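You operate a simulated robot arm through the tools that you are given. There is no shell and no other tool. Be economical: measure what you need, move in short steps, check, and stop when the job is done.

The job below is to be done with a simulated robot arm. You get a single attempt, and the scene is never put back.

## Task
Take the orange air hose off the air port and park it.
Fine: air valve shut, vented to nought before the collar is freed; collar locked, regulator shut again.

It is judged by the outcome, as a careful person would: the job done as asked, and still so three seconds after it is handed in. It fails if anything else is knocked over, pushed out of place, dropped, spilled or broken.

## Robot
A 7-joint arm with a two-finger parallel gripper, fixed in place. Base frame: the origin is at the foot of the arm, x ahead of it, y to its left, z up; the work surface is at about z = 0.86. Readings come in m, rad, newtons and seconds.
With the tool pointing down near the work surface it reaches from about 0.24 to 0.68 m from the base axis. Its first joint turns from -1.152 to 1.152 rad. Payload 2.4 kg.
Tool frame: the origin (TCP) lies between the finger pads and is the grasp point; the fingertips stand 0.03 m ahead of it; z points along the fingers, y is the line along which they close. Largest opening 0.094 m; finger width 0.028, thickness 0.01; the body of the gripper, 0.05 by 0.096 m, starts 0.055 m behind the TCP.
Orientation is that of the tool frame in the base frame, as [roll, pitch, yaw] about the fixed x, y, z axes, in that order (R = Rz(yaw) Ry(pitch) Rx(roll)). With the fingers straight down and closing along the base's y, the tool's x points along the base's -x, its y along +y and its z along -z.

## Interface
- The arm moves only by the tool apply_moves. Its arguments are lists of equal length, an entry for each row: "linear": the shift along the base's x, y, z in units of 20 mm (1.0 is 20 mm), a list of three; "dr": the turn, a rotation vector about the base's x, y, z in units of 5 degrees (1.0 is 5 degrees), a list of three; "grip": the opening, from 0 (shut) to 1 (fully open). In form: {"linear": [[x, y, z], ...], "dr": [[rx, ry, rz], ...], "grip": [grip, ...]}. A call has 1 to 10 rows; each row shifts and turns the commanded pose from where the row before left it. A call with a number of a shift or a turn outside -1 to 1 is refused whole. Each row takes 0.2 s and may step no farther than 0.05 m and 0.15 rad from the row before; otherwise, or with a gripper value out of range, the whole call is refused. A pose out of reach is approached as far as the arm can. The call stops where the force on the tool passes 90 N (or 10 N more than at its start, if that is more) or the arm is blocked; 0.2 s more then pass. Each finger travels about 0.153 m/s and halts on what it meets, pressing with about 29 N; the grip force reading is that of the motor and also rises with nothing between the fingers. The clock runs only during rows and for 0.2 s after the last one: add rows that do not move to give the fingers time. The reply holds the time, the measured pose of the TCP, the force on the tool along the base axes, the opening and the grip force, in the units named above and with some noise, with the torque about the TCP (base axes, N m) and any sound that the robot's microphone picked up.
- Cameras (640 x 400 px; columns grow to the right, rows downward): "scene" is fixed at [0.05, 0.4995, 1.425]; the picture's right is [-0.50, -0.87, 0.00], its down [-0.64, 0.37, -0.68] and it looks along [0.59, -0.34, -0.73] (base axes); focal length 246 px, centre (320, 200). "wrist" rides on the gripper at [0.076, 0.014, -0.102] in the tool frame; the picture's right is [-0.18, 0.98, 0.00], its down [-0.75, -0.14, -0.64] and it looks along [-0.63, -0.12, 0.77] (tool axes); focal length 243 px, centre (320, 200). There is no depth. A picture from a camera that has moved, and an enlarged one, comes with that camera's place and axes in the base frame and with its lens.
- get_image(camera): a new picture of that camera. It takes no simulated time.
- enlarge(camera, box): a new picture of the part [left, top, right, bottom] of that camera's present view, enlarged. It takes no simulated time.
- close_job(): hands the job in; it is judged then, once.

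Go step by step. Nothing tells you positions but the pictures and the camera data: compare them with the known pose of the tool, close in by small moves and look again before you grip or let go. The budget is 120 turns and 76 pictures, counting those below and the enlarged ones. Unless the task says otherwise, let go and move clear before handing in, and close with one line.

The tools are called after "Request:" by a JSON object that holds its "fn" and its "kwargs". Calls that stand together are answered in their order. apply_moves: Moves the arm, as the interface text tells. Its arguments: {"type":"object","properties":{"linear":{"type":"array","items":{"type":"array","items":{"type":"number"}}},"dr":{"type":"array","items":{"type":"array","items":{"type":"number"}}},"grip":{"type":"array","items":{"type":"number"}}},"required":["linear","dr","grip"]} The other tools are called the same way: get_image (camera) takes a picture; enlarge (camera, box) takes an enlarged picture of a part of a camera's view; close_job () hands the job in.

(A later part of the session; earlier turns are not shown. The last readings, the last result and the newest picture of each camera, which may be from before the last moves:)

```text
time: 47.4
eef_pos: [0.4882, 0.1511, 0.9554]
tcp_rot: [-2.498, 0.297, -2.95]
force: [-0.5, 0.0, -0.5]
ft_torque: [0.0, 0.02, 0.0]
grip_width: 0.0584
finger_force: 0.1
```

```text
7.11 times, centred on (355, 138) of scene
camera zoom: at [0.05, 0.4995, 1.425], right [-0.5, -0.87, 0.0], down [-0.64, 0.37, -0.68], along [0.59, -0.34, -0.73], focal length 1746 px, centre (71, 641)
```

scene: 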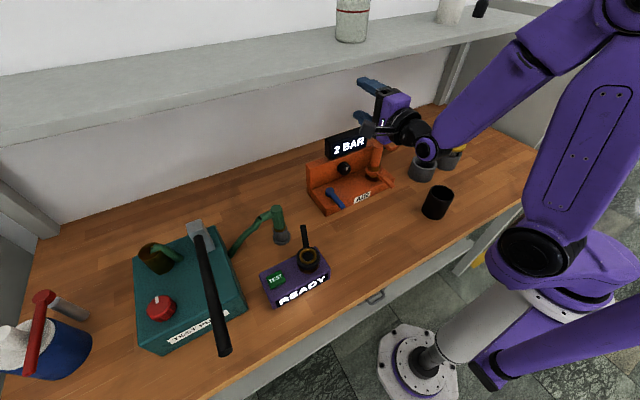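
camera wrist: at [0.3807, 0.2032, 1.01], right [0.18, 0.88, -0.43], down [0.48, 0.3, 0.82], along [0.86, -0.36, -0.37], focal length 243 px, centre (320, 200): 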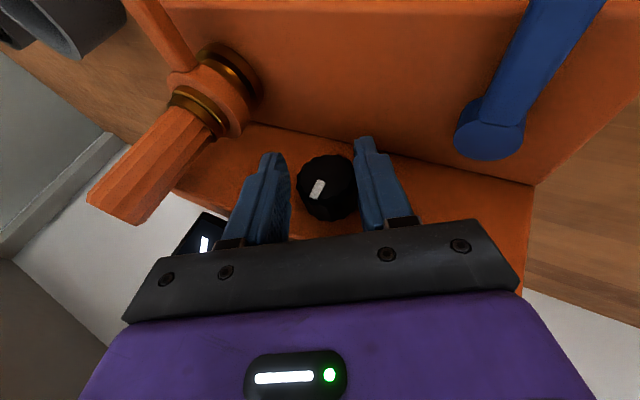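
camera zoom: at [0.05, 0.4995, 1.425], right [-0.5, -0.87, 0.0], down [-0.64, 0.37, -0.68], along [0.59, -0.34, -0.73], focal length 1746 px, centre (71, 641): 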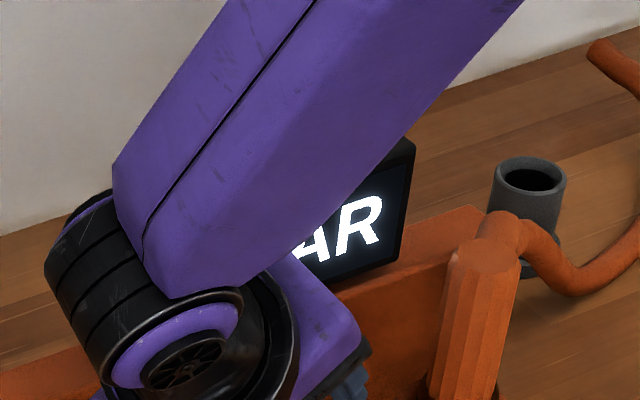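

Request:
{"fn": "apply_moves", "kwargs": {"linear": [[0, 0.16, -0.25], [0, 0, 0], [0, 0, 0], [0, 0, 0]], "dr": [[0, 0, 0], [0, 0, 0], [0, 0, 0], [0, 0, 0]], "grip": [0.6, 0.28, 0.28, 0.28]}}

Request:
{"fn": "apply_moves", "kwargs": {"linear": [[0, 0, 0], [0, 0, 0.05], [0, 0, 0.05], [0, 0, 0.05], [0, 0, 0], [0, 0, 0], [0, 0, 0], [0, 0, 0], [0, 0, 0]], "dr": [[1, 0, 0], [1, 0, 0], [1, 0, 0], [1, 0, 0], [1, 0, 0], [1, 0, 0], [1, 0, 0], [1, 0, 0], [1, 0, 0]], "grip": [0.28, 0.28, 0.28, 0.28, 0.28, 0.28, 0.28, 0.28, 0.28]}}

Request:
{"fn": "enlarge", "kwargs": {"camera": "wrist", "box": [230, 100, 430, 225]}}

Request:
{"fn": "enlarge", "kwargs": {"camera": "scene", "box": [310, 110, 400, 166]}}

```text
time: 48.4
eef_pos: [0.488, 0.1526, 0.9498]
tcp_rot: [-2.498, 0.299, -2.949]
force: [-5.0, -5.3, 17.8]
ft_torque: [-0.1, 0.22, -0.15]
grip_width: 0.0362
finger_force: 44.6
```

```text
time: 50.4
eef_pos: [0.4934, 0.1498, 0.9519]
tcp_rot: [2.983, 0.343, 3.054]
force: [9.3, -23.5, -6.2]
ft_torque: [-0.16, -0.32, -0.24]
grip_width: 0.0361
finger_force: 44.4
```

```text
3.20 times, centred on (330, 162) of wrist
camera zoom: at [0.3858, 0.1582, 1.0241], right [0.2, 0.96, 0.21], down [0.48, -0.28, 0.83], along [0.85, -0.07, -0.52], focal length 776 px, centre (288, 320)
```

zoom: 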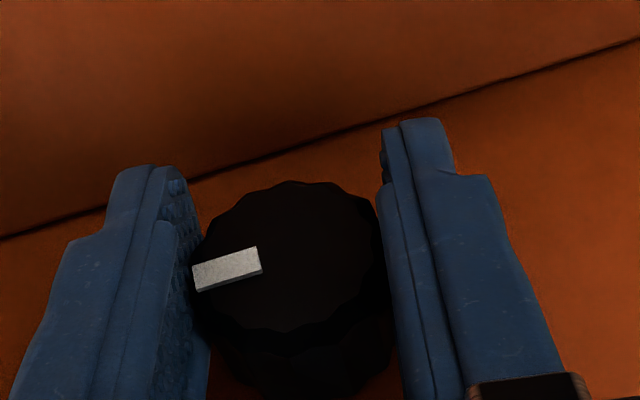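

```text
7.11 times, centred on (355, 138) of scene
camera zoom: at [0.0504, 0.4989, 1.4253], right [-0.5, -0.87, 0.0], down [-0.64, 0.37, -0.68], along [0.59, -0.34, -0.73], focal length 1746 px, centre (71, 641)
```

zoom: 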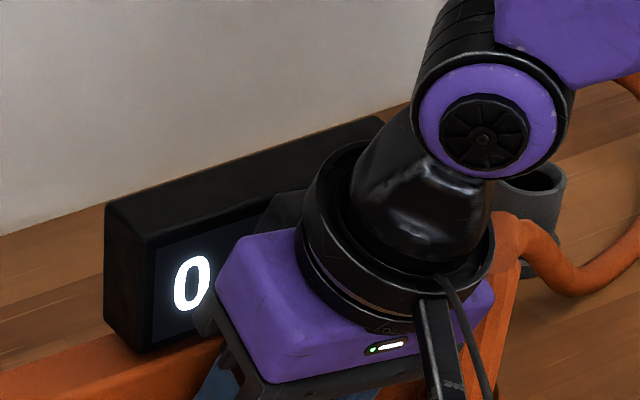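

The display shows 0, so the line is vented with the knob mark at roughly 90°. With the air valve shut I can close the regulator again now, turning back counter-clockwise in two strokes, and check that it stays at 0.

Request:
{"fn": "apply_moves", "kwargs": {"linear": [[0, 0, 0], [0, 0, 0], [0, 0, 0], [0, 0, 0], [0, 0, 0], [0, 0, -0.05], [0, 0, -0.05], [0, 0, -0.05], [0, 0, 0], [0, 0, 0]], "dr": [[-1, 0, 0], [-1, 0, 0], [-1, 0, 0], [-1, 0, 0], [-1, 0, 0], [-1, 0, 0], [-1, 0, 0], [-1, 0, 0], [-1, 0, 0], [-1, 0, 0]], "grip": [0.28, 0.28, 0.28, 0.28, 0.28, 0.28, 0.28, 0.28, 0.28, 0.28]}}

Request:
{"fn": "apply_moves", "kwargs": {"linear": [[0, 0, 0], [0, 0, 0], [0, 0, 0], [0, 0, 0], [0, 0, 0], [0, 0, 0], [0, 0, 0], [0, 0, 0], [0, 0, 0], [0, 0, 0]], "dr": [[0, 0, 0], [0, 0, 0], [1, 0, 0], [1, 0, 0], [1, 0, 0], [1, 0, 0], [1, 0, 0], [1, 0, 0], [1, 0, 0], [1, 0, 0]], "grip": [0.62, 0.62, 0.62, 0.62, 0.62, 0.62, 0.62, 0.62, 0.62, 0.62]}}

Request:
{"fn": "apply_moves", "kwargs": {"linear": [[0, 0, 0], [0, 0, 0], [0, 0, 0]], "dr": [[1, 0, 0], [1, 0, 0], [0, 0, 0]], "grip": [0.62, 0.62, 0.62]}}

Request:
{"fn": "enlarge", "kwargs": {"camera": "wrist", "box": [230, 100, 430, 225]}}

```text
time: 52.6
eef_pos: [0.4886, 0.1549, 0.9498]
tcp_rot: [-2.407, 0.282, -2.923]
force: [20.9, -10.2, 23.2]
ft_torque: [-0.18, 0.14, 0.26]
grip_width: 0.0352
finger_force: 44.7
```

```text
time: 54.8
eef_pos: [0.4878, 0.155, 0.9491]
tcp_rot: [3.139, 0.351, 3.123]
force: [-0.5, -0.4, 0.3]
ft_torque: [-0.02, -0.01, -0.01]
grip_width: 0.0584
finger_force: 0.1
```

```text
time: 55.6
eef_pos: [0.4924, 0.1548, 0.9496]
tcp_rot: [2.986, 0.344, 3.067]
force: [-0.3, 0.4, -0.3]
ft_torque: [0.01, 0.01, 0.0]
grip_width: 0.0586
finger_force: 0.1
out of reach, approached as far as the arm can: row 2
```

```text
3.20 times, centred on (330, 162) of wrist
camera zoom: at [0.3861, 0.1621, 1.0218], right [0.19, 0.96, 0.21], down [0.48, -0.28, 0.83], along [0.85, -0.06, -0.52], focal length 776 px, centre (288, 320)
```

zoom: 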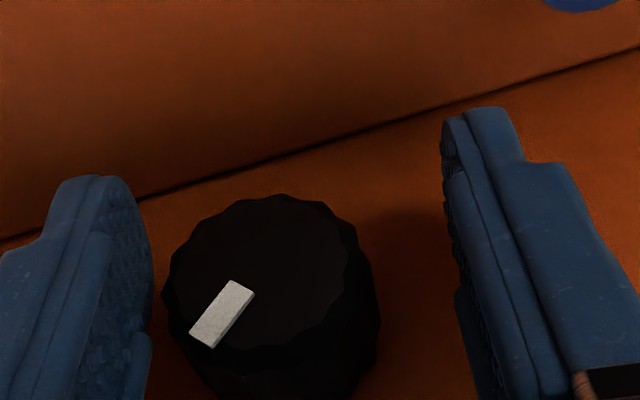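

Request:
{"fn": "apply_moves", "kwargs": {"linear": [[0, -0.15, 0], [0, 0, 0], [0, 0, 0], [0, 0, 0]], "dr": [[0, 0, 0], [0, 0, 0], [0, 0, 0], [0, 0, 0]], "grip": [0.6, 0.28, 0.28, 0.28]}}

Request:
{"fn": "apply_moves", "kwargs": {"linear": [[0, 0, 0], [0, 0, 0], [0, 0, 0], [0, 0, 0], [0, 0, 0], [0, 0, 0], [0, 0, 0], [0, 0, 0], [0, 0, 0], [0, 0, 0]], "dr": [[-1, 0, 0], [-1, 0, 0], [-1, 0, 0], [-1, 0, 0], [-1, 0, 0], [-1, 0, 0], [-1, 0, 0], [-1, 0, 0], [-1, 0, 0], [-0.5, 0, 0]], "grip": [0.28, 0.28, 0.28, 0.28, 0.28, 0.28, 0.28, 0.28, 0.28, 0.28]}}

Request:
{"fn": "enlarge", "kwargs": {"camera": "wrist", "box": [230, 100, 430, 225]}}

```text
time: 56.6
eef_pos: [0.4887, 0.151, 0.9479]
tcp_rot: [2.963, 0.343, 3.051]
force: [4.7, -29.5, 7.0]
ft_torque: [-0.08, 0.24, -0.11]
grip_width: 0.0381
finger_force: 45.3
out of reach, approached as far as the arm can: row 1
```

```text
time: 58.8
eef_pos: [0.4886, 0.1544, 0.9486]
tcp_rot: [-2.455, 0.289, -2.935]
force: [7.0, -10.1, 15.5]
ft_torque: [-0.03, -0.27, -0.14]
grip_width: 0.0357
finger_force: 44.7
```

```text
3.20 times, centred on (330, 162) of wrist
camera zoom: at [0.3809, 0.2112, 0.9959], right [0.19, 0.82, -0.55], down [0.48, 0.41, 0.78], along [0.85, -0.41, -0.32], focal length 776 px, centre (288, 320)
```

zoom: 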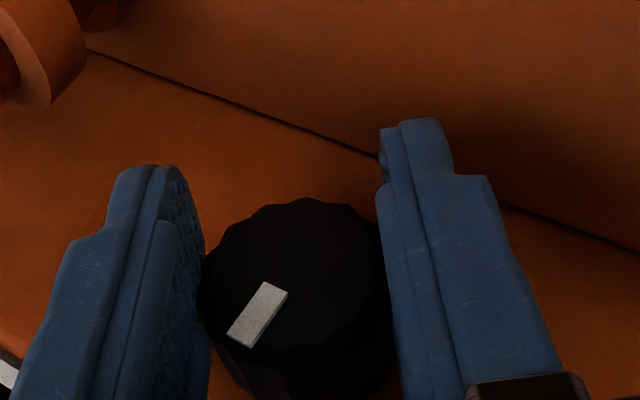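

The knob mark is back up, so the regulator is shut. I'll release, level out, back off and check the display.

Request:
{"fn": "apply_moves", "kwargs": {"linear": [[0, 0, 0], [0, 0, 0], [0, 0, 0], [0, 0, 0], [0, 0, 0], [0, 0, 0], [0, 0, 0], [0, 0, 0], [0, 0, 0], [0, 0, 0]], "dr": [[0, 0, 0], [0, 0, 0], [1, 0, 0], [1, 0, 0], [1, 0, 0], [1, 0, 0], [1, 0, 0], [1, 0, 0], [1, 0, 0], [1, 0, 0]], "grip": [0.64, 0.64, 0.64, 0.64, 0.64, 0.64, 0.64, 0.64, 0.64, 0.64]}}

Request:
{"fn": "apply_moves", "kwargs": {"linear": [[-0.355, 0, 0.94], [-0.355, 0, 0.94], [-0.355, 0, 0.94], [-0.355, 0, 0.94], [-0.355, 0, 0.94], [-0.355, 0, 0.94], [-1, 0, 0.5], [-1, 0, 0.5], [-1, 0, 0.3]], "dr": [[0, 0, 0], [0, 0, 0], [0, 0, 0], [0, 1, 0], [0, 1, 0], [0, 1, 0], [0, 1, 0], [0, 0, 0], [0, 0, 0]], "grip": [0.64, 0.64, 0.64, 0.64, 0.64, 0.64, 0.64, 0.64, 0.64]}}

Request:
{"fn": "enlarge", "kwargs": {"camera": "scene", "box": [290, 110, 450, 210]}}

Request:
{"fn": "get_image", "kwargs": {"camera": "wrist"}}

```text
time: 61.0
eef_pos: [0.488, 0.1549, 0.9501]
tcp_rot: [3.093, 0.35, 3.108]
force: [-0.1, 0.4, -0.1]
ft_torque: [0.02, -0.01, 0.01]
grip_width: 0.0603
finger_force: 0.1
```

```text
time: 63.0
eef_pos: [0.3939, 0.1636, 1.0315]
tcp_rot: [3.101, 0.271, 3.106]
force: [-0.8, -0.1, -0.5]
ft_torque: [0.01, -0.01, 0.02]
grip_width: 0.06
finger_force: 0.2
out of reach, approached as far as the arm can: row 4, 5, 6, 7
```

```text
4.00 times, centred on (370, 160) of scene
camera zoom: at [0.05, 0.4995, 1.425], right [-0.5, -0.87, 0.0], down [-0.64, 0.37, -0.68], along [0.59, -0.34, -0.73], focal length 982 px, centre (120, 360)
```

zoom: 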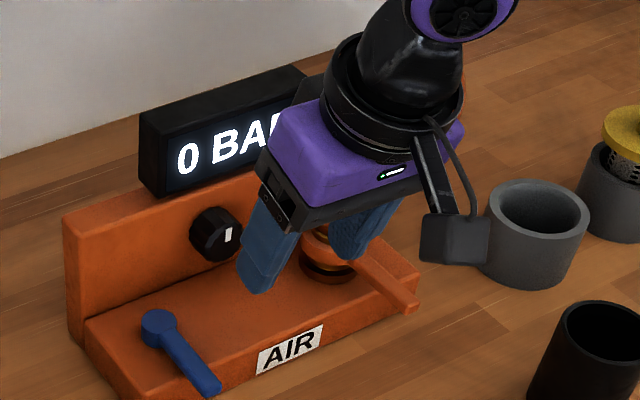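

```text
34 pictures are left
camera wrist: at [0.2926, 0.1792, 1.1111], right [0.2, 0.98, 0.09], down [0.55, -0.19, 0.81], along [0.81, -0.11, -0.57], focal length 243 px, centre (320, 200)
```

wrist: 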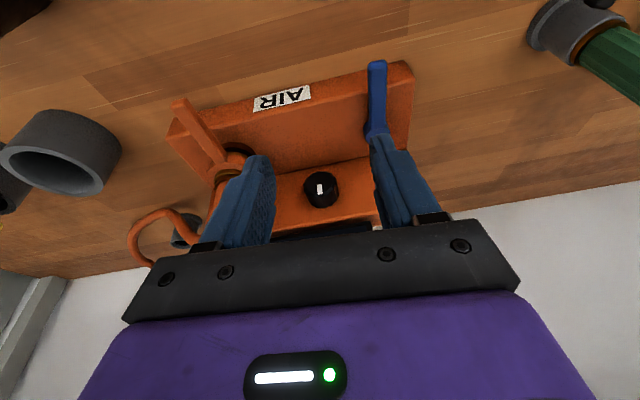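

The display stays at 0 BAR with the knob shut. Next is the collar handle, which points to -x with its tip at about (0.39, 0.057, 0.925). I'll hover over it.

Request:
{"fn": "apply_moves", "kwargs": {"linear": [[0.15, -0.86, 0], [0.15, -0.86, 0], [0.15, -0.86, 0], [0.15, -0.86, 0], [0.15, -0.86, 0], [0.15, -0.86, 0], [0, 0, 0]], "dr": [[-0.22, -0.45, 0.14], [-0.22, -0.45, 0.14], [0, 0, 0], [0, 0, 0], [0, 0, 0], [0, 0, 0], [0, 0, 0]], "grip": [0.6, 0.55, 0.5, 0.5, 0.5, 0.5, 0.5]}}

Request:
{"fn": "get_image", "kwargs": {"camera": "wrist"}}

```text
time: 64.6
eef_pos: [0.4122, 0.0611, 1.0316]
tcp_rot: [3.137, 0.351, -3.139]
force: [-1.8, -0.2, -0.4]
ft_torque: [-0.01, 0.0, 0.01]
grip_width: 0.0474
finger_force: 0.0
```

```text
33 pictures are left
camera wrist: at [0.3049, 0.0765, 1.1023], right [0.17, 0.98, 0.07], down [0.49, -0.14, 0.86], along [0.86, -0.11, -0.5], focal length 243 px, centre (320, 200)
```

wrist: 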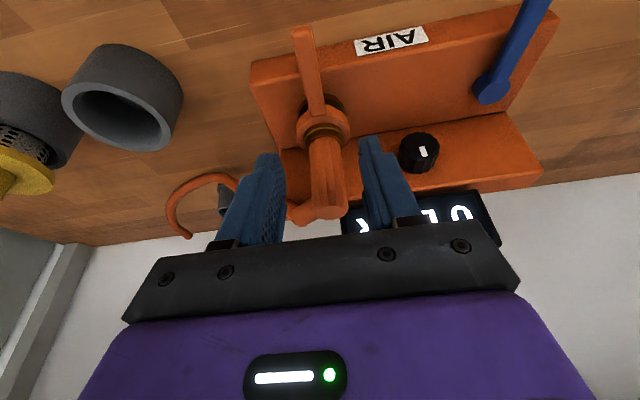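

Request:
{"fn": "apply_moves", "kwargs": {"linear": [[0, 0.05, -0.946], [0, 0, -0.946], [0, 0, -0.946], [0, 0, -0.946], [0, 0, -0.946], [0, 0, 0]], "dr": [[0, 0, 0], [0, 0, 0], [0, 0, 0], [0, 0, 0], [0, 0, 0], [0, 0, 0]], "grip": [0.45, 0.4, 0.36, 0.36, 0.36, 0.36]}}

Request:
{"fn": "get_image", "kwargs": {"camera": "wrist"}}

```text
time: 66.0
eef_pos: [0.4122, 0.0622, 0.9379]
tcp_rot: [3.138, 0.35, -3.14]
force: [-0.2, 0.5, -0.9]
ft_torque: [0.0, -0.01, 0.0]
grip_width: 0.034
finger_force: 0.1
```

```text
32 pictures are left
camera wrist: at [0.3044, 0.0779, 1.0078], right [0.17, 0.98, 0.07], down [0.49, -0.14, 0.86], along [0.86, -0.11, -0.5], focal length 243 px, centre (320, 200)
```

wrist: 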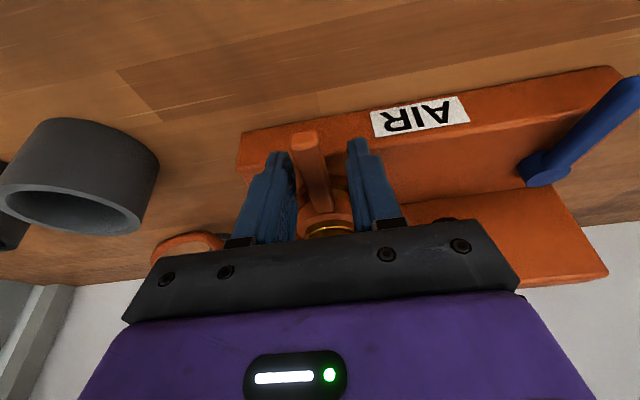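

I'm straddling the handle. I'll nudge it counter-clockwise from above (loosening) with a small swing and watch the force.

Request:
{"fn": "apply_moves", "kwargs": {"linear": [[0, 0, 0], [0, 0, 0], [0.01, -0.28, 0], [0.04, -0.275, 0], [0.06, -0.275, 0], [0.085, -0.265, 0]], "dr": [[0, 0, 0], [0, 0, 0], [0, 0, 1], [0, 0, 1], [0, 0, 1], [0, 0, 1]], "grip": [0.2, 0.2, 0.2, 0.2, 0.2, 0.2]}}

Request:
{"fn": "enlarge", "kwargs": {"camera": "wrist", "box": [200, 100, 440, 250]}}

```text
time: 67.4
eef_pos: [0.4143, 0.0418, 0.9368]
tcp_rot: [3.139, 0.351, -2.789]
force: [-0.1, -0.5, 0.7]
ft_torque: [-0.01, 0.0, 0.02]
grip_width: 0.0189
finger_force: 0.1
```

```text
2.67 times, centred on (320, 175) of wrist
camera zoom: at [0.31, 0.0188, 1.0077], right [-0.18, 0.98, 0.07], down [0.51, 0.03, 0.86], along [0.84, 0.19, -0.5], focal length 647 px, centre (320, 267)
```

zoom: 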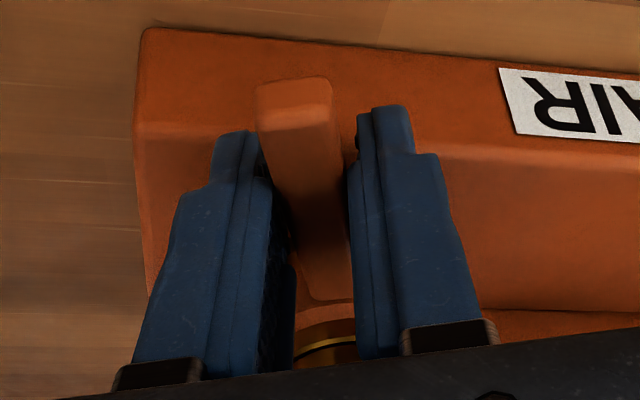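

The handle moves freely this way, so I'll continue carefully while watching the hose.

Request:
{"fn": "apply_moves", "kwargs": {"linear": [[0.105, -0.255, 0], [0.13, -0.25, 0], [0.15, -0.235, 0], [0.17, -0.22, 0], [0.185, -0.21, 0]], "dr": [[0, 0, 1], [0, 0, 1], [0, 0, 1], [0, 0, 1], [0, 0, 1]], "grip": [0.2, 0.2, 0.2, 0.2, 0.2]}}

Request:
{"fn": "enlarge", "kwargs": {"camera": "scene", "box": [310, 110, 470, 210]}}

Request:
{"fn": "get_image", "kwargs": {"camera": "wrist"}}

```text
time: 68.6
eef_pos: [0.4297, 0.017, 0.9365]
tcp_rot: [3.138, 0.35, -2.354]
force: [-0.1, 0.3, 0.7]
ft_torque: [-0.01, -0.02, -0.01]
grip_width: 0.019
finger_force: 0.0
```

```text
4.00 times, centred on (390, 160) of scene
camera zoom: at [0.05, 0.4995, 1.425], right [-0.5, -0.87, 0.0], down [-0.64, 0.37, -0.68], along [0.59, -0.34, -0.73], focal length 982 px, centre (40, 360)
```

zoom: 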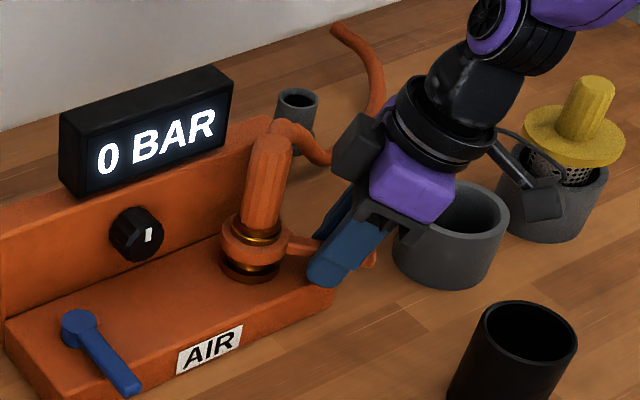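

```text
29 pictures are left
camera wrist: at [0.3444, -0.0483, 1.0075], right [-0.58, 0.81, 0.07], down [0.45, 0.24, 0.86], along [0.69, 0.53, -0.5], focal length 243 px, centre (320, 200)
```

wrist: 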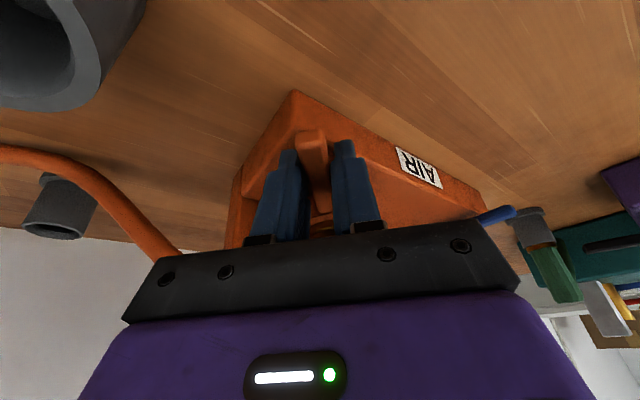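

Request:
{"fn": "apply_moves", "kwargs": {"linear": [[0.21, -0.185, 0], [0.22, -0.17, 0], [0.235, -0.15, 0]], "dr": [[0, 0, 1], [0, 0, 1], [0, 0, 1]], "grip": [0.2, 0.2, 0.2]}}

Request:
{"fn": "enlarge", "kwargs": {"camera": "scene", "box": [310, 110, 470, 210]}}

```text
time: 69.4
eef_pos: [0.4427, 0.0064, 0.9378]
tcp_rot: [3.141, 0.35, -2.089]
force: [-1.1, 0.6, 0.6]
ft_torque: [0.0, -0.02, 0.04]
grip_width: 0.019
finger_force: 0.1
```

```text
4.00 times, centred on (390, 160) of scene
camera zoom: at [0.05, 0.4995, 1.425], right [-0.5, -0.87, 0.0], down [-0.64, 0.37, -0.68], along [0.59, -0.34, -0.73], focal length 982 px, centre (40, 360)
```

zoom: 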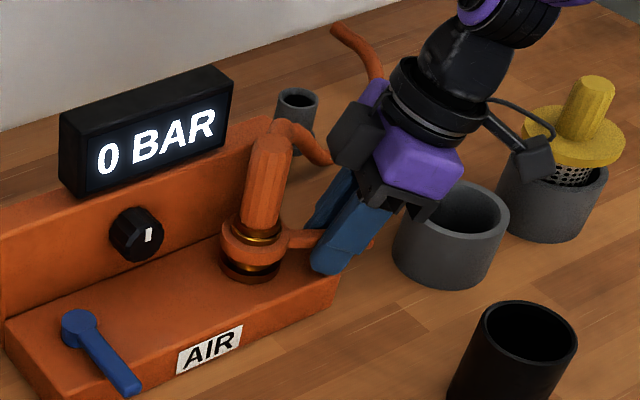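

Request:
{"fn": "apply_moves", "kwargs": {"linear": [[0.25, -0.13, 0], [0.255, -0.105, 0], [0, 0, 0]], "dr": [[0, 0, 1], [0, 0, 1], [0, 0, 0]], "grip": [0.2, 0.2, 0.2]}}

Request:
{"fn": "get_image", "kwargs": {"camera": "wrist"}}

```text
time: 70.2
eef_pos: [0.4519, 0.0005, 0.9368]
tcp_rot: [3.14, 0.354, -1.917]
force: [-0.8, -0.5, -0.2]
ft_torque: [0.0, -0.01, 0.01]
grip_width: 0.0189
finger_force: 0.1
```

```text
27 pictures are left
camera wrist: at [0.4036, -0.0928, 1.008], right [-0.87, 0.5, 0.07], down [0.3, 0.41, 0.86], along [0.4, 0.77, -0.5], focal length 243 px, centre (320, 200)
```

wrist: 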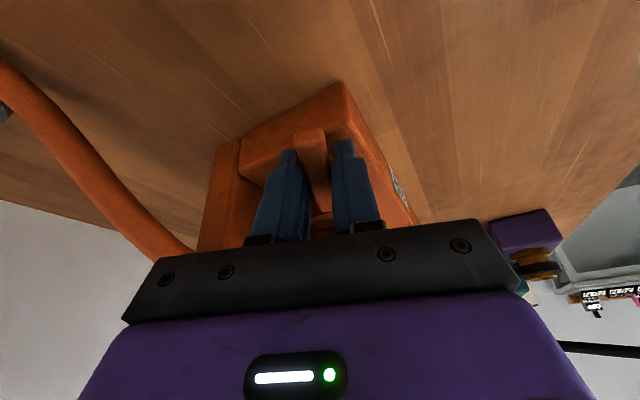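

The handle is at about 70° and the leading finger is getting close to the hose. I'll lift, close the fingers, and finish the quarter turn by pushing from the trailing side.

Request:
{"fn": "apply_moves", "kwargs": {"linear": [[0, 0, 0.9], [0, 0, 0.9], [0, 0, 0.9], [-0.9, 0.35, 0], [-0.15, 0, 0], [0, 0, -0.9], [0, 0, -0.9], [0, 0, -0.9], [0, 0, 0]], "dr": [[0, 0, 0], [0, 0, 0], [0, 0, 0], [0, 0, 0], [0, 0, 0], [0, 0, 0], [0, 0, 0], [0, 0, 0], [0, 0, 0]], "grip": [0.3, 0.3, 0.1, 0, 0, 0, 0, 0, 0]}}

Request:
{"fn": "apply_moves", "kwargs": {"linear": [[0.265, -0.085, 0], [0.275, -0.06, 0], [0.275, -0.04, 0], [0.28, -0.01, 0], [0.28, 0.01, 0], [0, 0, 0]], "dr": [[0, 0, 1], [0, 0, 1], [0, 0, 1], [0, 0, 1], [0, 0, 1], [0, 0, 0]], "grip": [0, 0, 0, 0, 0, 0]}}

Request:
{"fn": "enlarge", "kwargs": {"camera": "scene", "box": [310, 110, 470, 210]}}

```text
time: 72.2
eef_pos: [0.4323, 0.0097, 0.937]
tcp_rot: [3.141, 0.351, -1.917]
force: [0.5, 0.6, -0.1]
ft_torque: [-0.01, 0.02, -0.04]
grip_width: 0.0
finger_force: 28.3
```

```text
time: 73.1
eef_pos: [0.4314, 0.0078, 0.9335]
tcp_rot: [3.078, 0.358, -1.651]
force: [-22.8, 4.6, 8.9]
ft_torque: [-0.17, -0.07, -0.32]
grip_width: 0.0
finger_force: 29.4
stopped in row 4: the force on the tool passed its limit at 96 N (the readings are from after the stop); the commanded pose is now the measured one
```

```text
4.00 times, centred on (390, 160) of scene
camera zoom: at [0.0493, 0.4996, 1.425], right [-0.5, -0.87, 0.0], down [-0.64, 0.37, -0.68], along [0.59, -0.34, -0.73], focal length 982 px, centre (40, 360)
```

zoom: 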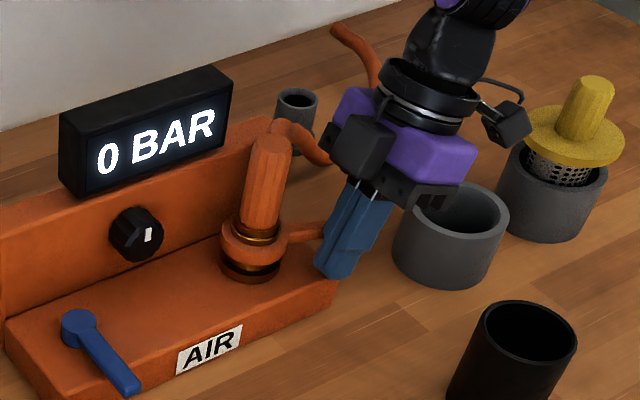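

The handle hits a hard stop at about 70°, so the collar should be fully released. I'll back off, lift, turn the tool back and inspect the plug and hose stub.

Request:
{"fn": "apply_moves", "kwargs": {"linear": [[-0.4, -0.2, 0], [0, 0, 1], [0, 0, 1], [0, 0, 1], [0, 0, 1], [0, 0, 1], [0, 0, 1], [-0.5, 0.2, 0], [-0.5, 0.2, 0], [-0.5, 0.2, 0]], "dr": [[0, 0, 0], [0, 0, 0], [0, 0, 0], [0, 0, -1], [0, 0, -1], [0, 0, -1], [0, 0, -1], [0, 0, -1], [0, 0, -1], [0, 0, -1]], "grip": [0, 0, 0, 0, 0, 0, 0.2, 0.4, 0.4, 0.4]}}

Request:
{"fn": "apply_moves", "kwargs": {"linear": [[0, 0.2, 0], [0, 0.2, 0], [0, 0.2, 0], [0, 0.2, 0], [0, 0.2, 0], [0, 0.2, 0], [0, 0.2, 0], [0, 0.2, 0], [0, 0, 0], [0, 0, 0]], "dr": [[0, 0, -1], [0, 0, -1], [0, 0, -1], [0, 0, -1], [0, 0, -1], [0, 0, -1], [0, 0, -1], [0, 0, -1], [0, 0, -1], [0, 0, -1]], "grip": [0.5, 0.5, 0.5, 0.5, 0.5, 0.5, 0.5, 0.5, 0.5, 0.5]}}

Request:
{"fn": "enlarge", "kwargs": {"camera": "wrist", "box": [160, 30, 480, 230]}}

Request:
{"fn": "enlarge", "kwargs": {"camera": "scene", "box": [330, 115, 450, 190]}}

```text
time: 75.3
eef_pos: [0.3968, 0.0145, 1.0543]
tcp_rot: [3.091, 0.358, -2.266]
force: [-0.3, 0.0, 0.3]
ft_torque: [0.03, 0.03, -0.01]
grip_width: 0.0377
finger_force: 0.0
```

```text
time: 77.5
eef_pos: [0.3972, 0.0468, 1.0533]
tcp_rot: [3.091, 0.356, -3.138]
force: [-0.9, 0.1, 0.8]
ft_torque: [0.04, -0.01, 0.02]
grip_width: 0.0471
finger_force: 0.0
```

```text
2.00 times, centred on (320, 130) of wrist
camera zoom: at [0.2893, 0.0566, 1.1248], right [0.15, 0.98, 0.11], down [0.49, -0.17, 0.86], along [0.86, -0.08, -0.5], focal length 485 px, centre (320, 340)
```

zoom: 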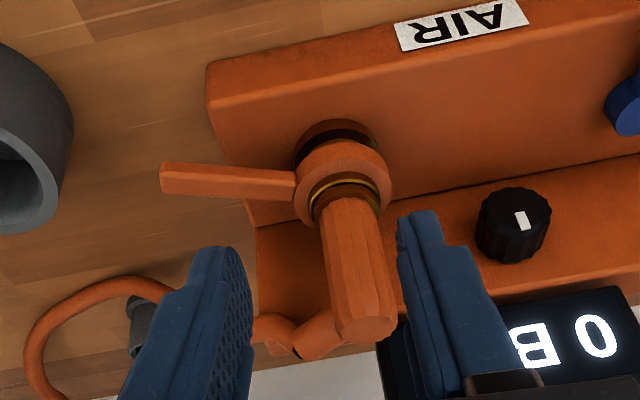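

```text
5.33 times, centred on (390, 152) of scene
camera zoom: at [0.05, 0.4995, 1.425], right [-0.5, -0.87, 0.0], down [-0.64, 0.37, -0.68], along [0.59, -0.34, -0.73], focal length 1310 px, centre (-53, 453)
```

zoom: 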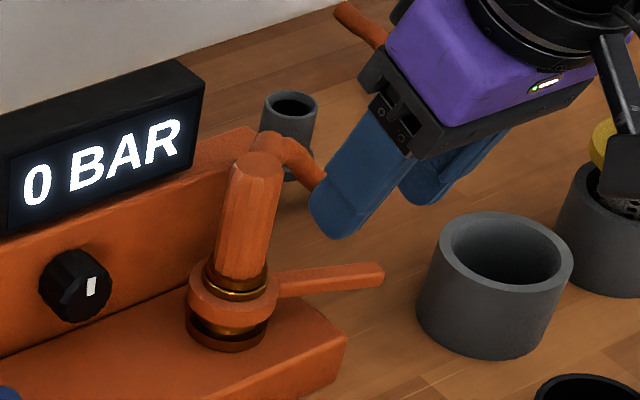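

The hose stub leaves the plug near its top at z of about 1.0, heading to -y and slightly +x. I'll come in from the front at a 45° tilt with the fingers closing along y, below the stub.

Request:
{"fn": "apply_moves", "kwargs": {"linear": [[0.18, 0.13, -0.22], [0.18, 0.13, -0.22], [0.18, 0.13, -0.22], [0.18, 0.13, -0.22], [0.18, 0.13, -0.22], [0.18, 0.13, -0.22], [0, 0, 0]], "dr": [[-0.27, -0.82, -0.1], [-0.27, -0.82, -0.1], [0, -0.82, 0], [0, -0.82, 0], [0, -0.82, 0], [0, -0.82, 0], [0, 0, 0]], "grip": [0.64, 0.64, 0.64, 0.64, 0.64, 0.64, 0.64]}}

Request:
{"fn": "get_image", "kwargs": {"camera": "wrist"}}

```text
time: 79.1
eef_pos: [0.4186, 0.0574, 1.0294]
tcp_rot: [-3.123, 0.733, -3.132]
force: [-0.1, 0.8, 0.3]
ft_torque: [-0.03, 0.0, 0.02]
grip_width: 0.0603
finger_force: 0.0
out of reach, approached as far as the arm can: row 3
```

```text
23 pictures are left
camera wrist: at [0.2924, 0.0731, 1.0548], right [0.14, 0.98, 0.11], down [0.13, -0.13, 0.98], along [0.98, -0.12, -0.14], focal length 243 px, centre (320, 200)
```

wrist: 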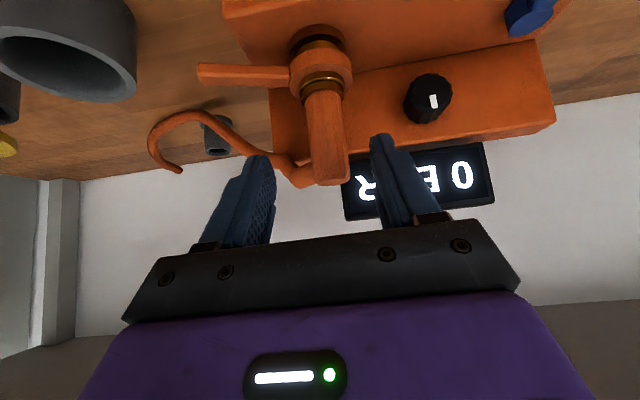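

The view is clear, so I'll advance onto the plug along the tool axis.

Request:
{"fn": "apply_moves", "kwargs": {"linear": [[0.48, 0.06, -0.5], [0.48, 0.06, -0.5], [0.48, 0.05, -0.5], [0.48, 0.03, -0.5], [0.48, 0, -0.5], [0.47, 0, -0.47], [0, 0, 0]], "dr": [[0, 0, 0], [0, 0, 0], [0, 0, 0], [0, 0, 0], [0, 0, 0], [0, 0, 0], [0, 0, 0]], "grip": [0.64, 0.64, 0.64, 0.64, 0.64, 0.64, 0.64]}}

Request:
{"fn": "get_image", "kwargs": {"camera": "wrist"}}

Request:
{"fn": "enlarge", "kwargs": {"camera": "scene", "box": [330, 115, 450, 190]}}

```text
time: 80.7
eef_pos: [0.4751, 0.0629, 0.9711]
tcp_rot: [-3.126, 0.734, -3.132]
force: [-0.2, 0.0, -0.4]
ft_torque: [-0.02, 0.01, 0.0]
grip_width: 0.0603
finger_force: 0.1
```

```text
22 pictures are left
camera wrist: at [0.3494, 0.0782, 0.9959], right [0.14, 0.98, 0.11], down [0.13, -0.13, 0.98], along [0.98, -0.12, -0.14], focal length 243 px, centre (320, 200)
```

wrist: 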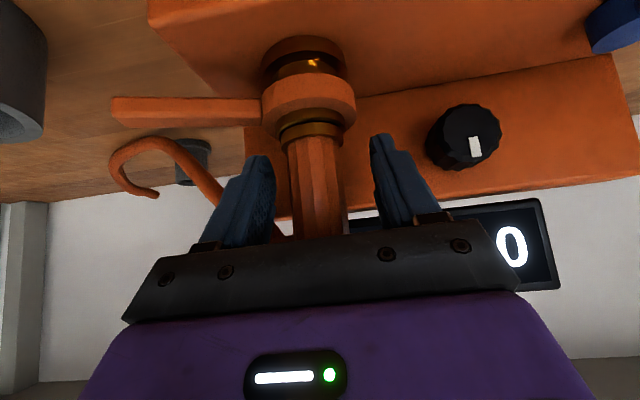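

```text
5.33 times, centred on (390, 152) of scene
camera zoom: at [0.05, 0.4995, 1.425], right [-0.5, -0.87, 0.0], down [-0.64, 0.37, -0.68], along [0.59, -0.34, -0.73], focal length 1310 px, centre (-53, 453)
```

zoom: 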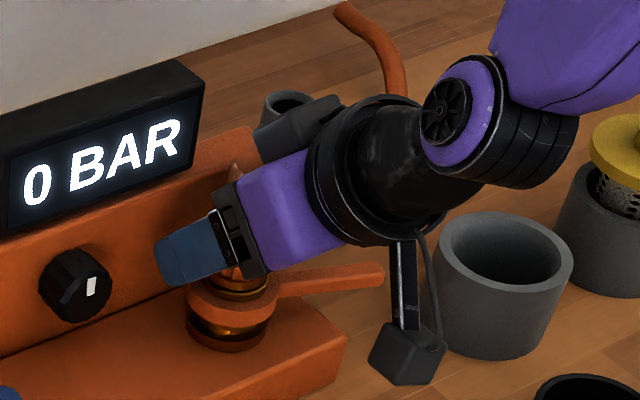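

The fingers are either side of the plug above the collar. I'll close and lift gently.

Request:
{"fn": "apply_moves", "kwargs": {"linear": [[0, 0, 0], [0, 0, 0], [0, 0, 0], [0, 0, 0]], "dr": [[0, 0, 0], [0, 0, 0], [0, 0, 0], [0, 0, 0]], "grip": [0.15, 0.15, 0.15, 0.15]}}

Request:
{"fn": "apply_moves", "kwargs": {"linear": [[0, 0, 0.25], [0, 0, 0.25], [0, 0, 0.25], [0, 0, 0.25]], "dr": [[0, 0, 0], [0, 0, 0], [0, 0, 0], [0, 0, 0]], "grip": [0.15, 0.15, 0.15, 0.15]}}

Request:
{"fn": "get_image", "kwargs": {"camera": "wrist"}}

```text
time: 81.7
eef_pos: [0.4743, 0.0612, 0.9705]
tcp_rot: [-3.121, 0.734, -3.133]
force: [2.4, -7.1, 0.1]
ft_torque: [-0.47, -0.05, 0.04]
grip_width: 0.0341
finger_force: 45.2
```

```text
time: 82.7
eef_pos: [0.4732, 0.0619, 0.9899]
tcp_rot: [-3.125, 0.735, -3.131]
force: [-0.4, -0.3, -1.5]
ft_torque: [0.01, 0.02, -0.02]
grip_width: 0.0315
finger_force: 28.6
```

```text
20 pictures are left
camera wrist: at [0.3485, 0.0779, 1.0154], right [0.14, 0.98, 0.11], down [0.13, -0.13, 0.98], along [0.98, -0.12, -0.14], focal length 243 px, centre (320, 200)
```

wrist: 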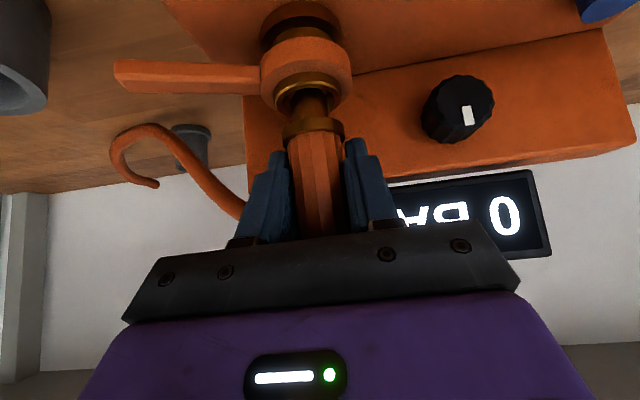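

The plug is sliding out freely. I'll lift it clear.

Request:
{"fn": "apply_moves", "kwargs": {"linear": [[0, 0, 0.5], [0, 0, 0.5], [0, 0, 0.5], [0, 0, 0.5], [0, 0, 0.5], [0, 0, 0.5], [0, 0, 0.5], [0, 0, 0.5], [0, 0, 0]], "dr": [[0, 0, 0], [0, 0, 0], [0, 0, 0], [0, 0, 0], [0, 0, 0], [0, 0, 0], [0, 0, 0], [0, 0, 0], [0, 0, 0]], "grip": [0.15, 0.15, 0.15, 0.15, 0.15, 0.15, 0.15, 0.15, 0.15]}}

Request:
{"fn": "get_image", "kwargs": {"camera": "wrist"}}

Request:
{"fn": "enlarge", "kwargs": {"camera": "scene", "box": [310, 90, 470, 190]}}

```text
time: 84.7
eef_pos: [0.4761, 0.0611, 1.07]
tcp_rot: [-3.121, 0.736, -3.131]
force: [0.3, 0.4, -1.5]
ft_torque: [-0.01, 0.02, 0.0]
grip_width: 0.0317
finger_force: 29.1
```

```text
19 pictures are left
camera wrist: at [0.3499, 0.0769, 1.0965], right [0.14, 0.98, 0.11], down [0.13, -0.13, 0.98], along [0.98, -0.12, -0.14], focal length 243 px, centre (320, 200)
```

wrist: 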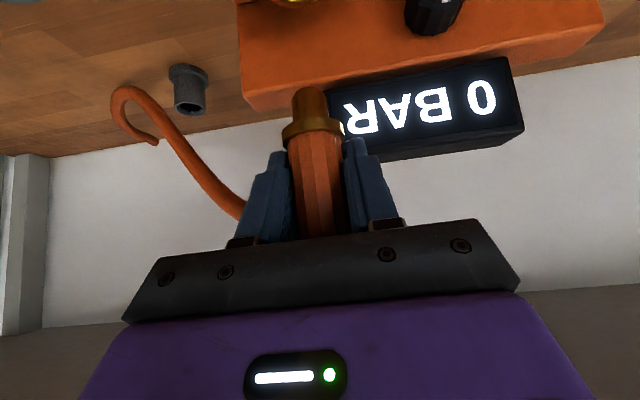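

```text
4.00 times, centred on (390, 140) of scene
camera zoom: at [0.05, 0.4995, 1.425], right [-0.5, -0.87, 0.0], down [-0.64, 0.37, -0.68], along [0.59, -0.34, -0.73], focal length 982 px, centre (40, 440)
```

zoom: 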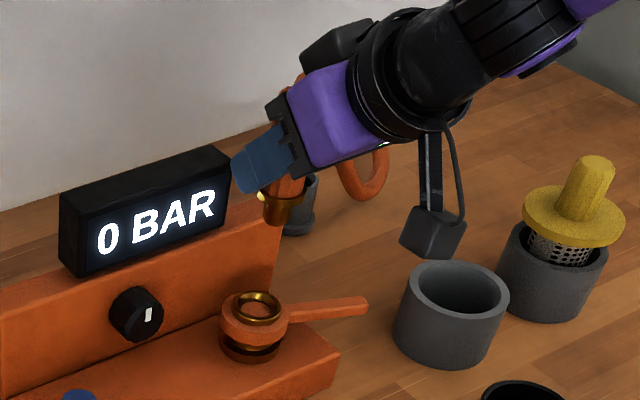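

The plug is out, and its stem tip is about 56 mm below the TCP. I'll carry it over to the parking socket near (0.632, -0.119), stop short above it and refine from there.

Request:
{"fn": "apply_moves", "kwargs": {"linear": [[0, -0.9, 0.3], [0.6, -0.9, 0.3], [0.7, -0.9, 0], [0.7, -0.9, 0], [0.7, -0.9, 0], [0.7, -0.9, 0], [0.8, -0.9, 0], [0.8, -0.9, 0], [0.8, -0.9, 0], [0.8, -0.9, 0]], "dr": [[0, 0, 0], [0, 0, 0], [0, 0, 0], [0, 0, 0], [0, 0, 0], [0, 0, 0], [0, 0, 0], [0, 0, 0], [0, 0, 0], [0, 0, 0]], "grip": [0.15, 0.15, 0.15, 0.15, 0.15, 0.15, 0.15, 0.15, 0.15, 0.15]}}

Request:
{"fn": "get_image", "kwargs": {"camera": "wrist"}}

Request:
{"fn": "enlarge", "kwargs": {"camera": "scene", "box": [340, 80, 500, 180]}}

```text
time: 86.9
eef_pos: [0.6073, -0.119, 1.0826]
tcp_rot: [-3.123, 0.735, -3.131]
force: [0.2, -0.2, -1.7]
ft_torque: [-0.01, 0.0, 0.01]
grip_width: 0.0314
finger_force: 28.8
```

```text
17 pictures are left
camera wrist: at [0.4821, -0.1025, 1.1081], right [0.14, 0.98, 0.11], down [0.13, -0.13, 0.98], along [0.98, -0.12, -0.14], focal length 243 px, centre (320, 200)
```

wrist: 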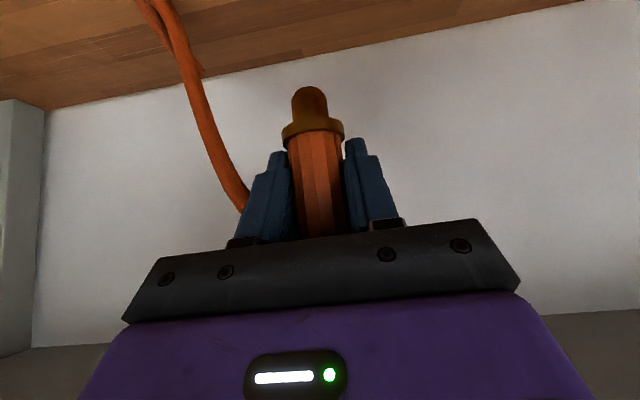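

```text
4.00 times, centred on (420, 130) of scene
camera zoom: at [0.05, 0.4995, 1.425], right [-0.5, -0.87, 0.0], down [-0.64, 0.37, -0.68], along [0.59, -0.34, -0.73], focal length 982 px, centre (-80, 480)
```

zoom: 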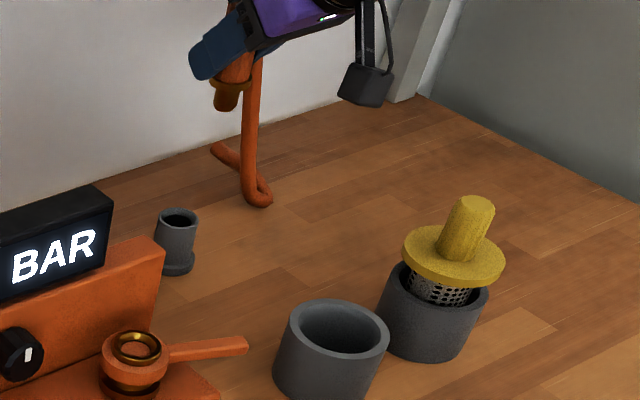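

The hose now hangs to the right and I need the socket position more precisely. I'll shift away to -y, tilt the camera down and look at it from the side.

Request:
{"fn": "apply_moves", "kwargs": {"linear": [[-0.6, -0.9, 0.2], [-0.6, -0.9, 0.2], [-0.6, -0.9, 0.2], [-0.6, -0.9, 0.2], [-0.5, -0.9, 0.2], [0, 0, 0], [0, 0, 0]], "dr": [[0, 0.8, 0], [0, 0.8, 0], [0, 0.8, 0], [0, 0.8, 0], [0, 0.8, 0], [0, 0, 0], [0, 0, 0]], "grip": [0.15, 0.15, 0.15, 0.15, 0.15, 0.15, 0.15]}}

Request:
{"fn": "get_image", "kwargs": {"camera": "wrist"}}

```text
time: 87.7
eef_pos: [0.5645, -0.1597, 1.0784]
tcp_rot: [-3.132, 0.475, -3.104]
force: [-0.6, -0.5, -1.3]
ft_torque: [-0.02, 0.02, -0.01]
grip_width: 0.0315
finger_force: 28.7
stopped in row 4: the force on the tool passed its limit at 102 N (the readings are from after the stop); the commanded pose is now the measured one
```

```text
15 pictures are left
camera wrist: at [0.4487, -0.1471, 1.1363], right [0.13, 0.99, 0.08], down [0.38, -0.12, 0.92], along [0.91, -0.09, -0.39], focal length 243 px, centre (320, 200)
```

wrist: 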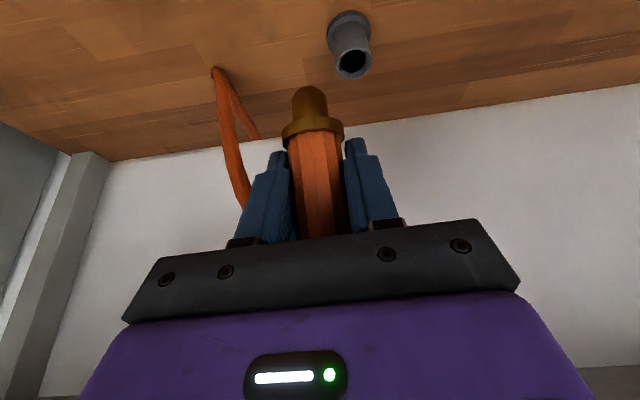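

Something briefly loaded the tool, so I'll check the whole scene before moving on.

Request:
{"fn": "get_image", "kwargs": {"camera": "scene"}}

```text
14 pictures are left
```

scene: 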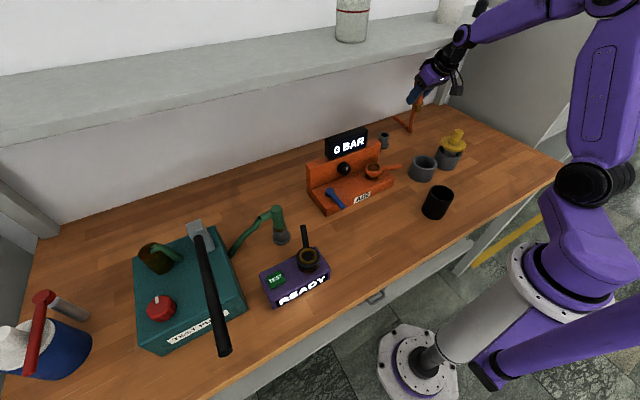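

Everything still looks in place. From this view the socket is at about (0.624, -0.119) with its mouth at z of about 0.915. I'll restore the tilt and hover above it slowly.

Request:
{"fn": "apply_moves", "kwargs": {"linear": [[0.37, 0.255, 0.1], [0.37, 0.255, 0.1], [0.37, 0.255, 0], [0.37, 0.255, 0], [0.37, 0.255, 0], [0.37, 0.255, 0], [0.37, 0.255, 0], [0.37, 0.255, 0], [0, 0, 0]], "dr": [[0, -0.37, -0.05], [0, -0.37, -0.05], [0, -0.37, -0.05], [0, -0.37, -0.05], [0, -0.37, -0.05], [0, -0.37, -0.05], [0, -0.37, -0.05], [0, -0.37, -0.05], [0, 0, 0]], "grip": [0.15, 0.15, 0.15, 0.15, 0.15, 0.15, 0.15, 0.15, 0.15]}}

Request:
{"fn": "apply_moves", "kwargs": {"linear": [[0, 0, -0.5], [0, 0, -0.5], [0, 0, -0.5], [0, 0, -0.5], [0, 0, -0.5], [0, 0, -0.5], [0, 0, -0.5], [0, 0, -0.5], [0, 0, 0]], "dr": [[0, 0, 0], [0, 0, 0], [0, 0, 0], [0, 0, 0], [0, 0, 0], [0, 0, 0], [0, 0, 0], [0, 0, 0], [0, 0, 0]], "grip": [0.15, 0.15, 0.15, 0.15, 0.15, 0.15, 0.15, 0.15, 0.15]}}

Request:
{"fn": "get_image", "kwargs": {"camera": "wrist"}}

Request:
{"fn": "enlarge", "kwargs": {"camera": "scene", "box": [340, 90, 460, 165]}}

```text
time: 89.7
eef_pos: [0.6179, -0.1255, 1.0743]
tcp_rot: [-3.132, 0.711, 3.129]
force: [0.3, 0.0, -1.0]
ft_torque: [-0.02, 0.02, 0.02]
grip_width: 0.0314
finger_force: 28.9
```

```text
time: 91.7
eef_pos: [0.6244, -0.1188, 1.0033]
tcp_rot: [-3.127, 0.732, -3.136]
force: [0.2, 0.8, -0.9]
ft_torque: [0.02, -0.03, -0.02]
grip_width: 0.0317
finger_force: 29.1
```

```text
13 pictures are left
camera wrist: at [0.4987, -0.103, 1.0292], right [0.14, 0.98, 0.11], down [0.13, -0.13, 0.98], along [0.98, -0.12, -0.15], focal length 243 px, centre (320, 200)
```

wrist: 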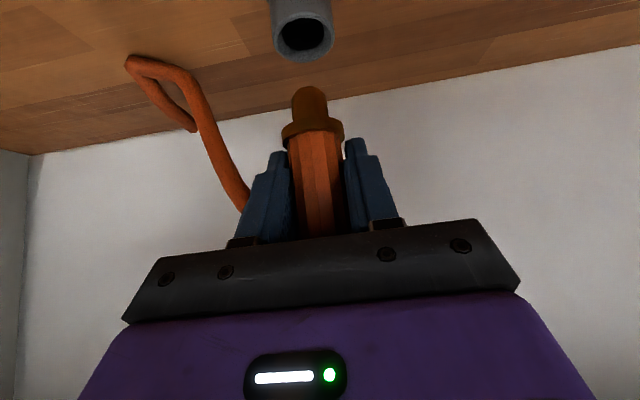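

```text
5.33 times, centred on (400, 128) of scene
camera zoom: at [0.05, 0.4995, 1.425], right [-0.5, -0.87, 0.0], down [-0.64, 0.37, -0.68], along [0.59, -0.34, -0.73], focal length 1310 px, centre (-107, 587)
```

zoom: 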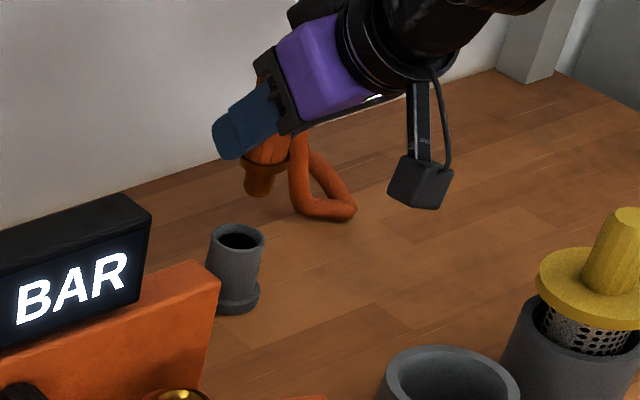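

Laterally it is aligned, and the mouth is about 5 mm further in +x than the stem. I'll correct that and start lowering.

Request:
{"fn": "apply_moves", "kwargs": {"linear": [[0.25, 0, 0], [0, 0, -0.3], [0, 0, -0.3], [0, 0, -0.3], [0, 0, -0.3], [0, 0, -0.3], [0, 0, -0.3], [0, 0, -0.3], [0, 0, 0]], "dr": [[0, 0, 0], [0, 0, 0], [0, 0, 0], [0, 0, 0], [0, 0, 0], [0, 0, 0], [0, 0, 0], [0, 0, 0], [0, 0, 0]], "grip": [0.15, 0.15, 0.15, 0.15, 0.15, 0.15, 0.15, 0.15, 0.15]}}

Request:
{"fn": "get_image", "kwargs": {"camera": "wrist"}}

Request:
{"fn": "enlarge", "kwargs": {"camera": "scene", "box": [340, 90, 460, 165]}}

```text
time: 93.7
eef_pos: [0.6288, -0.1185, 0.9608]
tcp_rot: [-3.128, 0.732, -3.137]
force: [0.6, -1.1, -1.5]
ft_torque: [0.02, -0.01, -0.01]
grip_width: 0.0317
finger_force: 29.4
```

```text
11 pictures are left
camera wrist: at [0.5029, -0.1021, 0.9874], right [0.14, 0.98, 0.11], down [0.13, -0.13, 0.98], along [0.98, -0.12, -0.15], focal length 243 px, centre (320, 200)
```

wrist: 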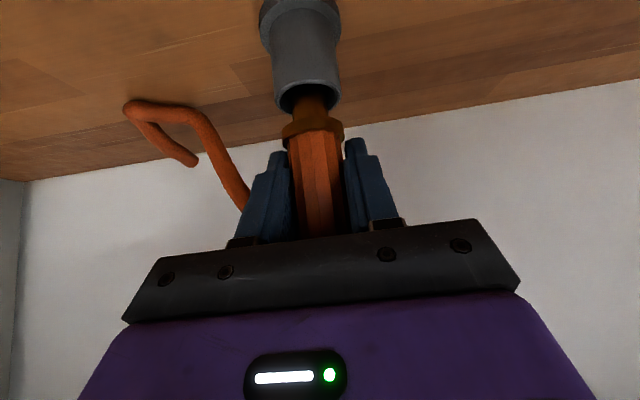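

```text
5.33 times, centred on (400, 128) of scene
camera zoom: at [0.05, 0.4995, 1.425], right [-0.5, -0.87, 0.0], down [-0.64, 0.37, -0.68], along [0.59, -0.34, -0.73], focal length 1310 px, centre (-107, 587)
```

zoom: 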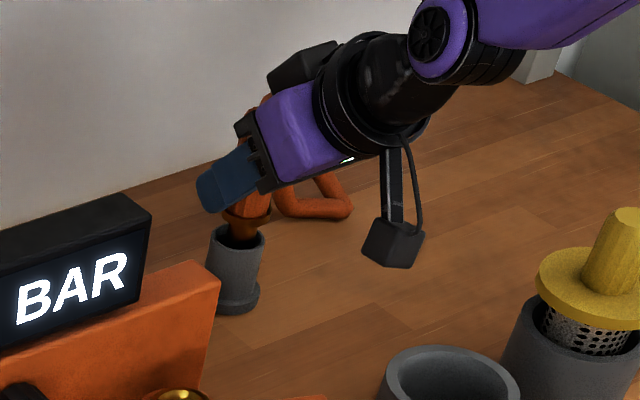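

The stem is entering the socket cleanly, so I'll keep lowering.

Request:
{"fn": "apply_moves", "kwargs": {"linear": [[0, 0, -0.2], [0, 0, -0.2], [0, 0, -0.2], [0, 0, -0.2], [0, 0, -0.2], [0, 0, 0]], "dr": [[0, 0, 0], [0, 0, 0], [0, 0, 0], [0, 0, 0], [0, 0, 0], [0, 0, 0]], "grip": [0.15, 0.15, 0.15, 0.15, 0.15, 0.15]}}

Request:
{"fn": "get_image", "kwargs": {"camera": "wrist"}}

```text
time: 95.1
eef_pos: [0.6291, -0.1192, 0.9428]
tcp_rot: [-3.125, 0.736, -3.137]
force: [-1.7, -0.3, 6.2]
ft_torque: [0.09, 0.0, 0.09]
grip_width: 0.0314
finger_force: 28.3
```

```text
9 pictures are left
camera wrist: at [0.5034, -0.1018, 0.9683], right [0.14, 0.98, 0.11], down [0.13, -0.13, 0.98], along [0.98, -0.12, -0.14], focal length 243 px, centre (320, 200)
```

wrist: 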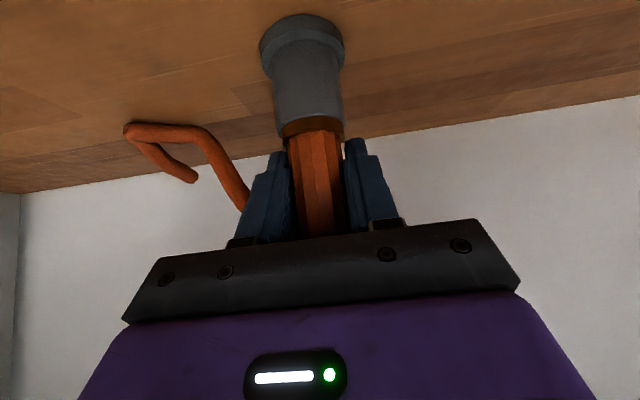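

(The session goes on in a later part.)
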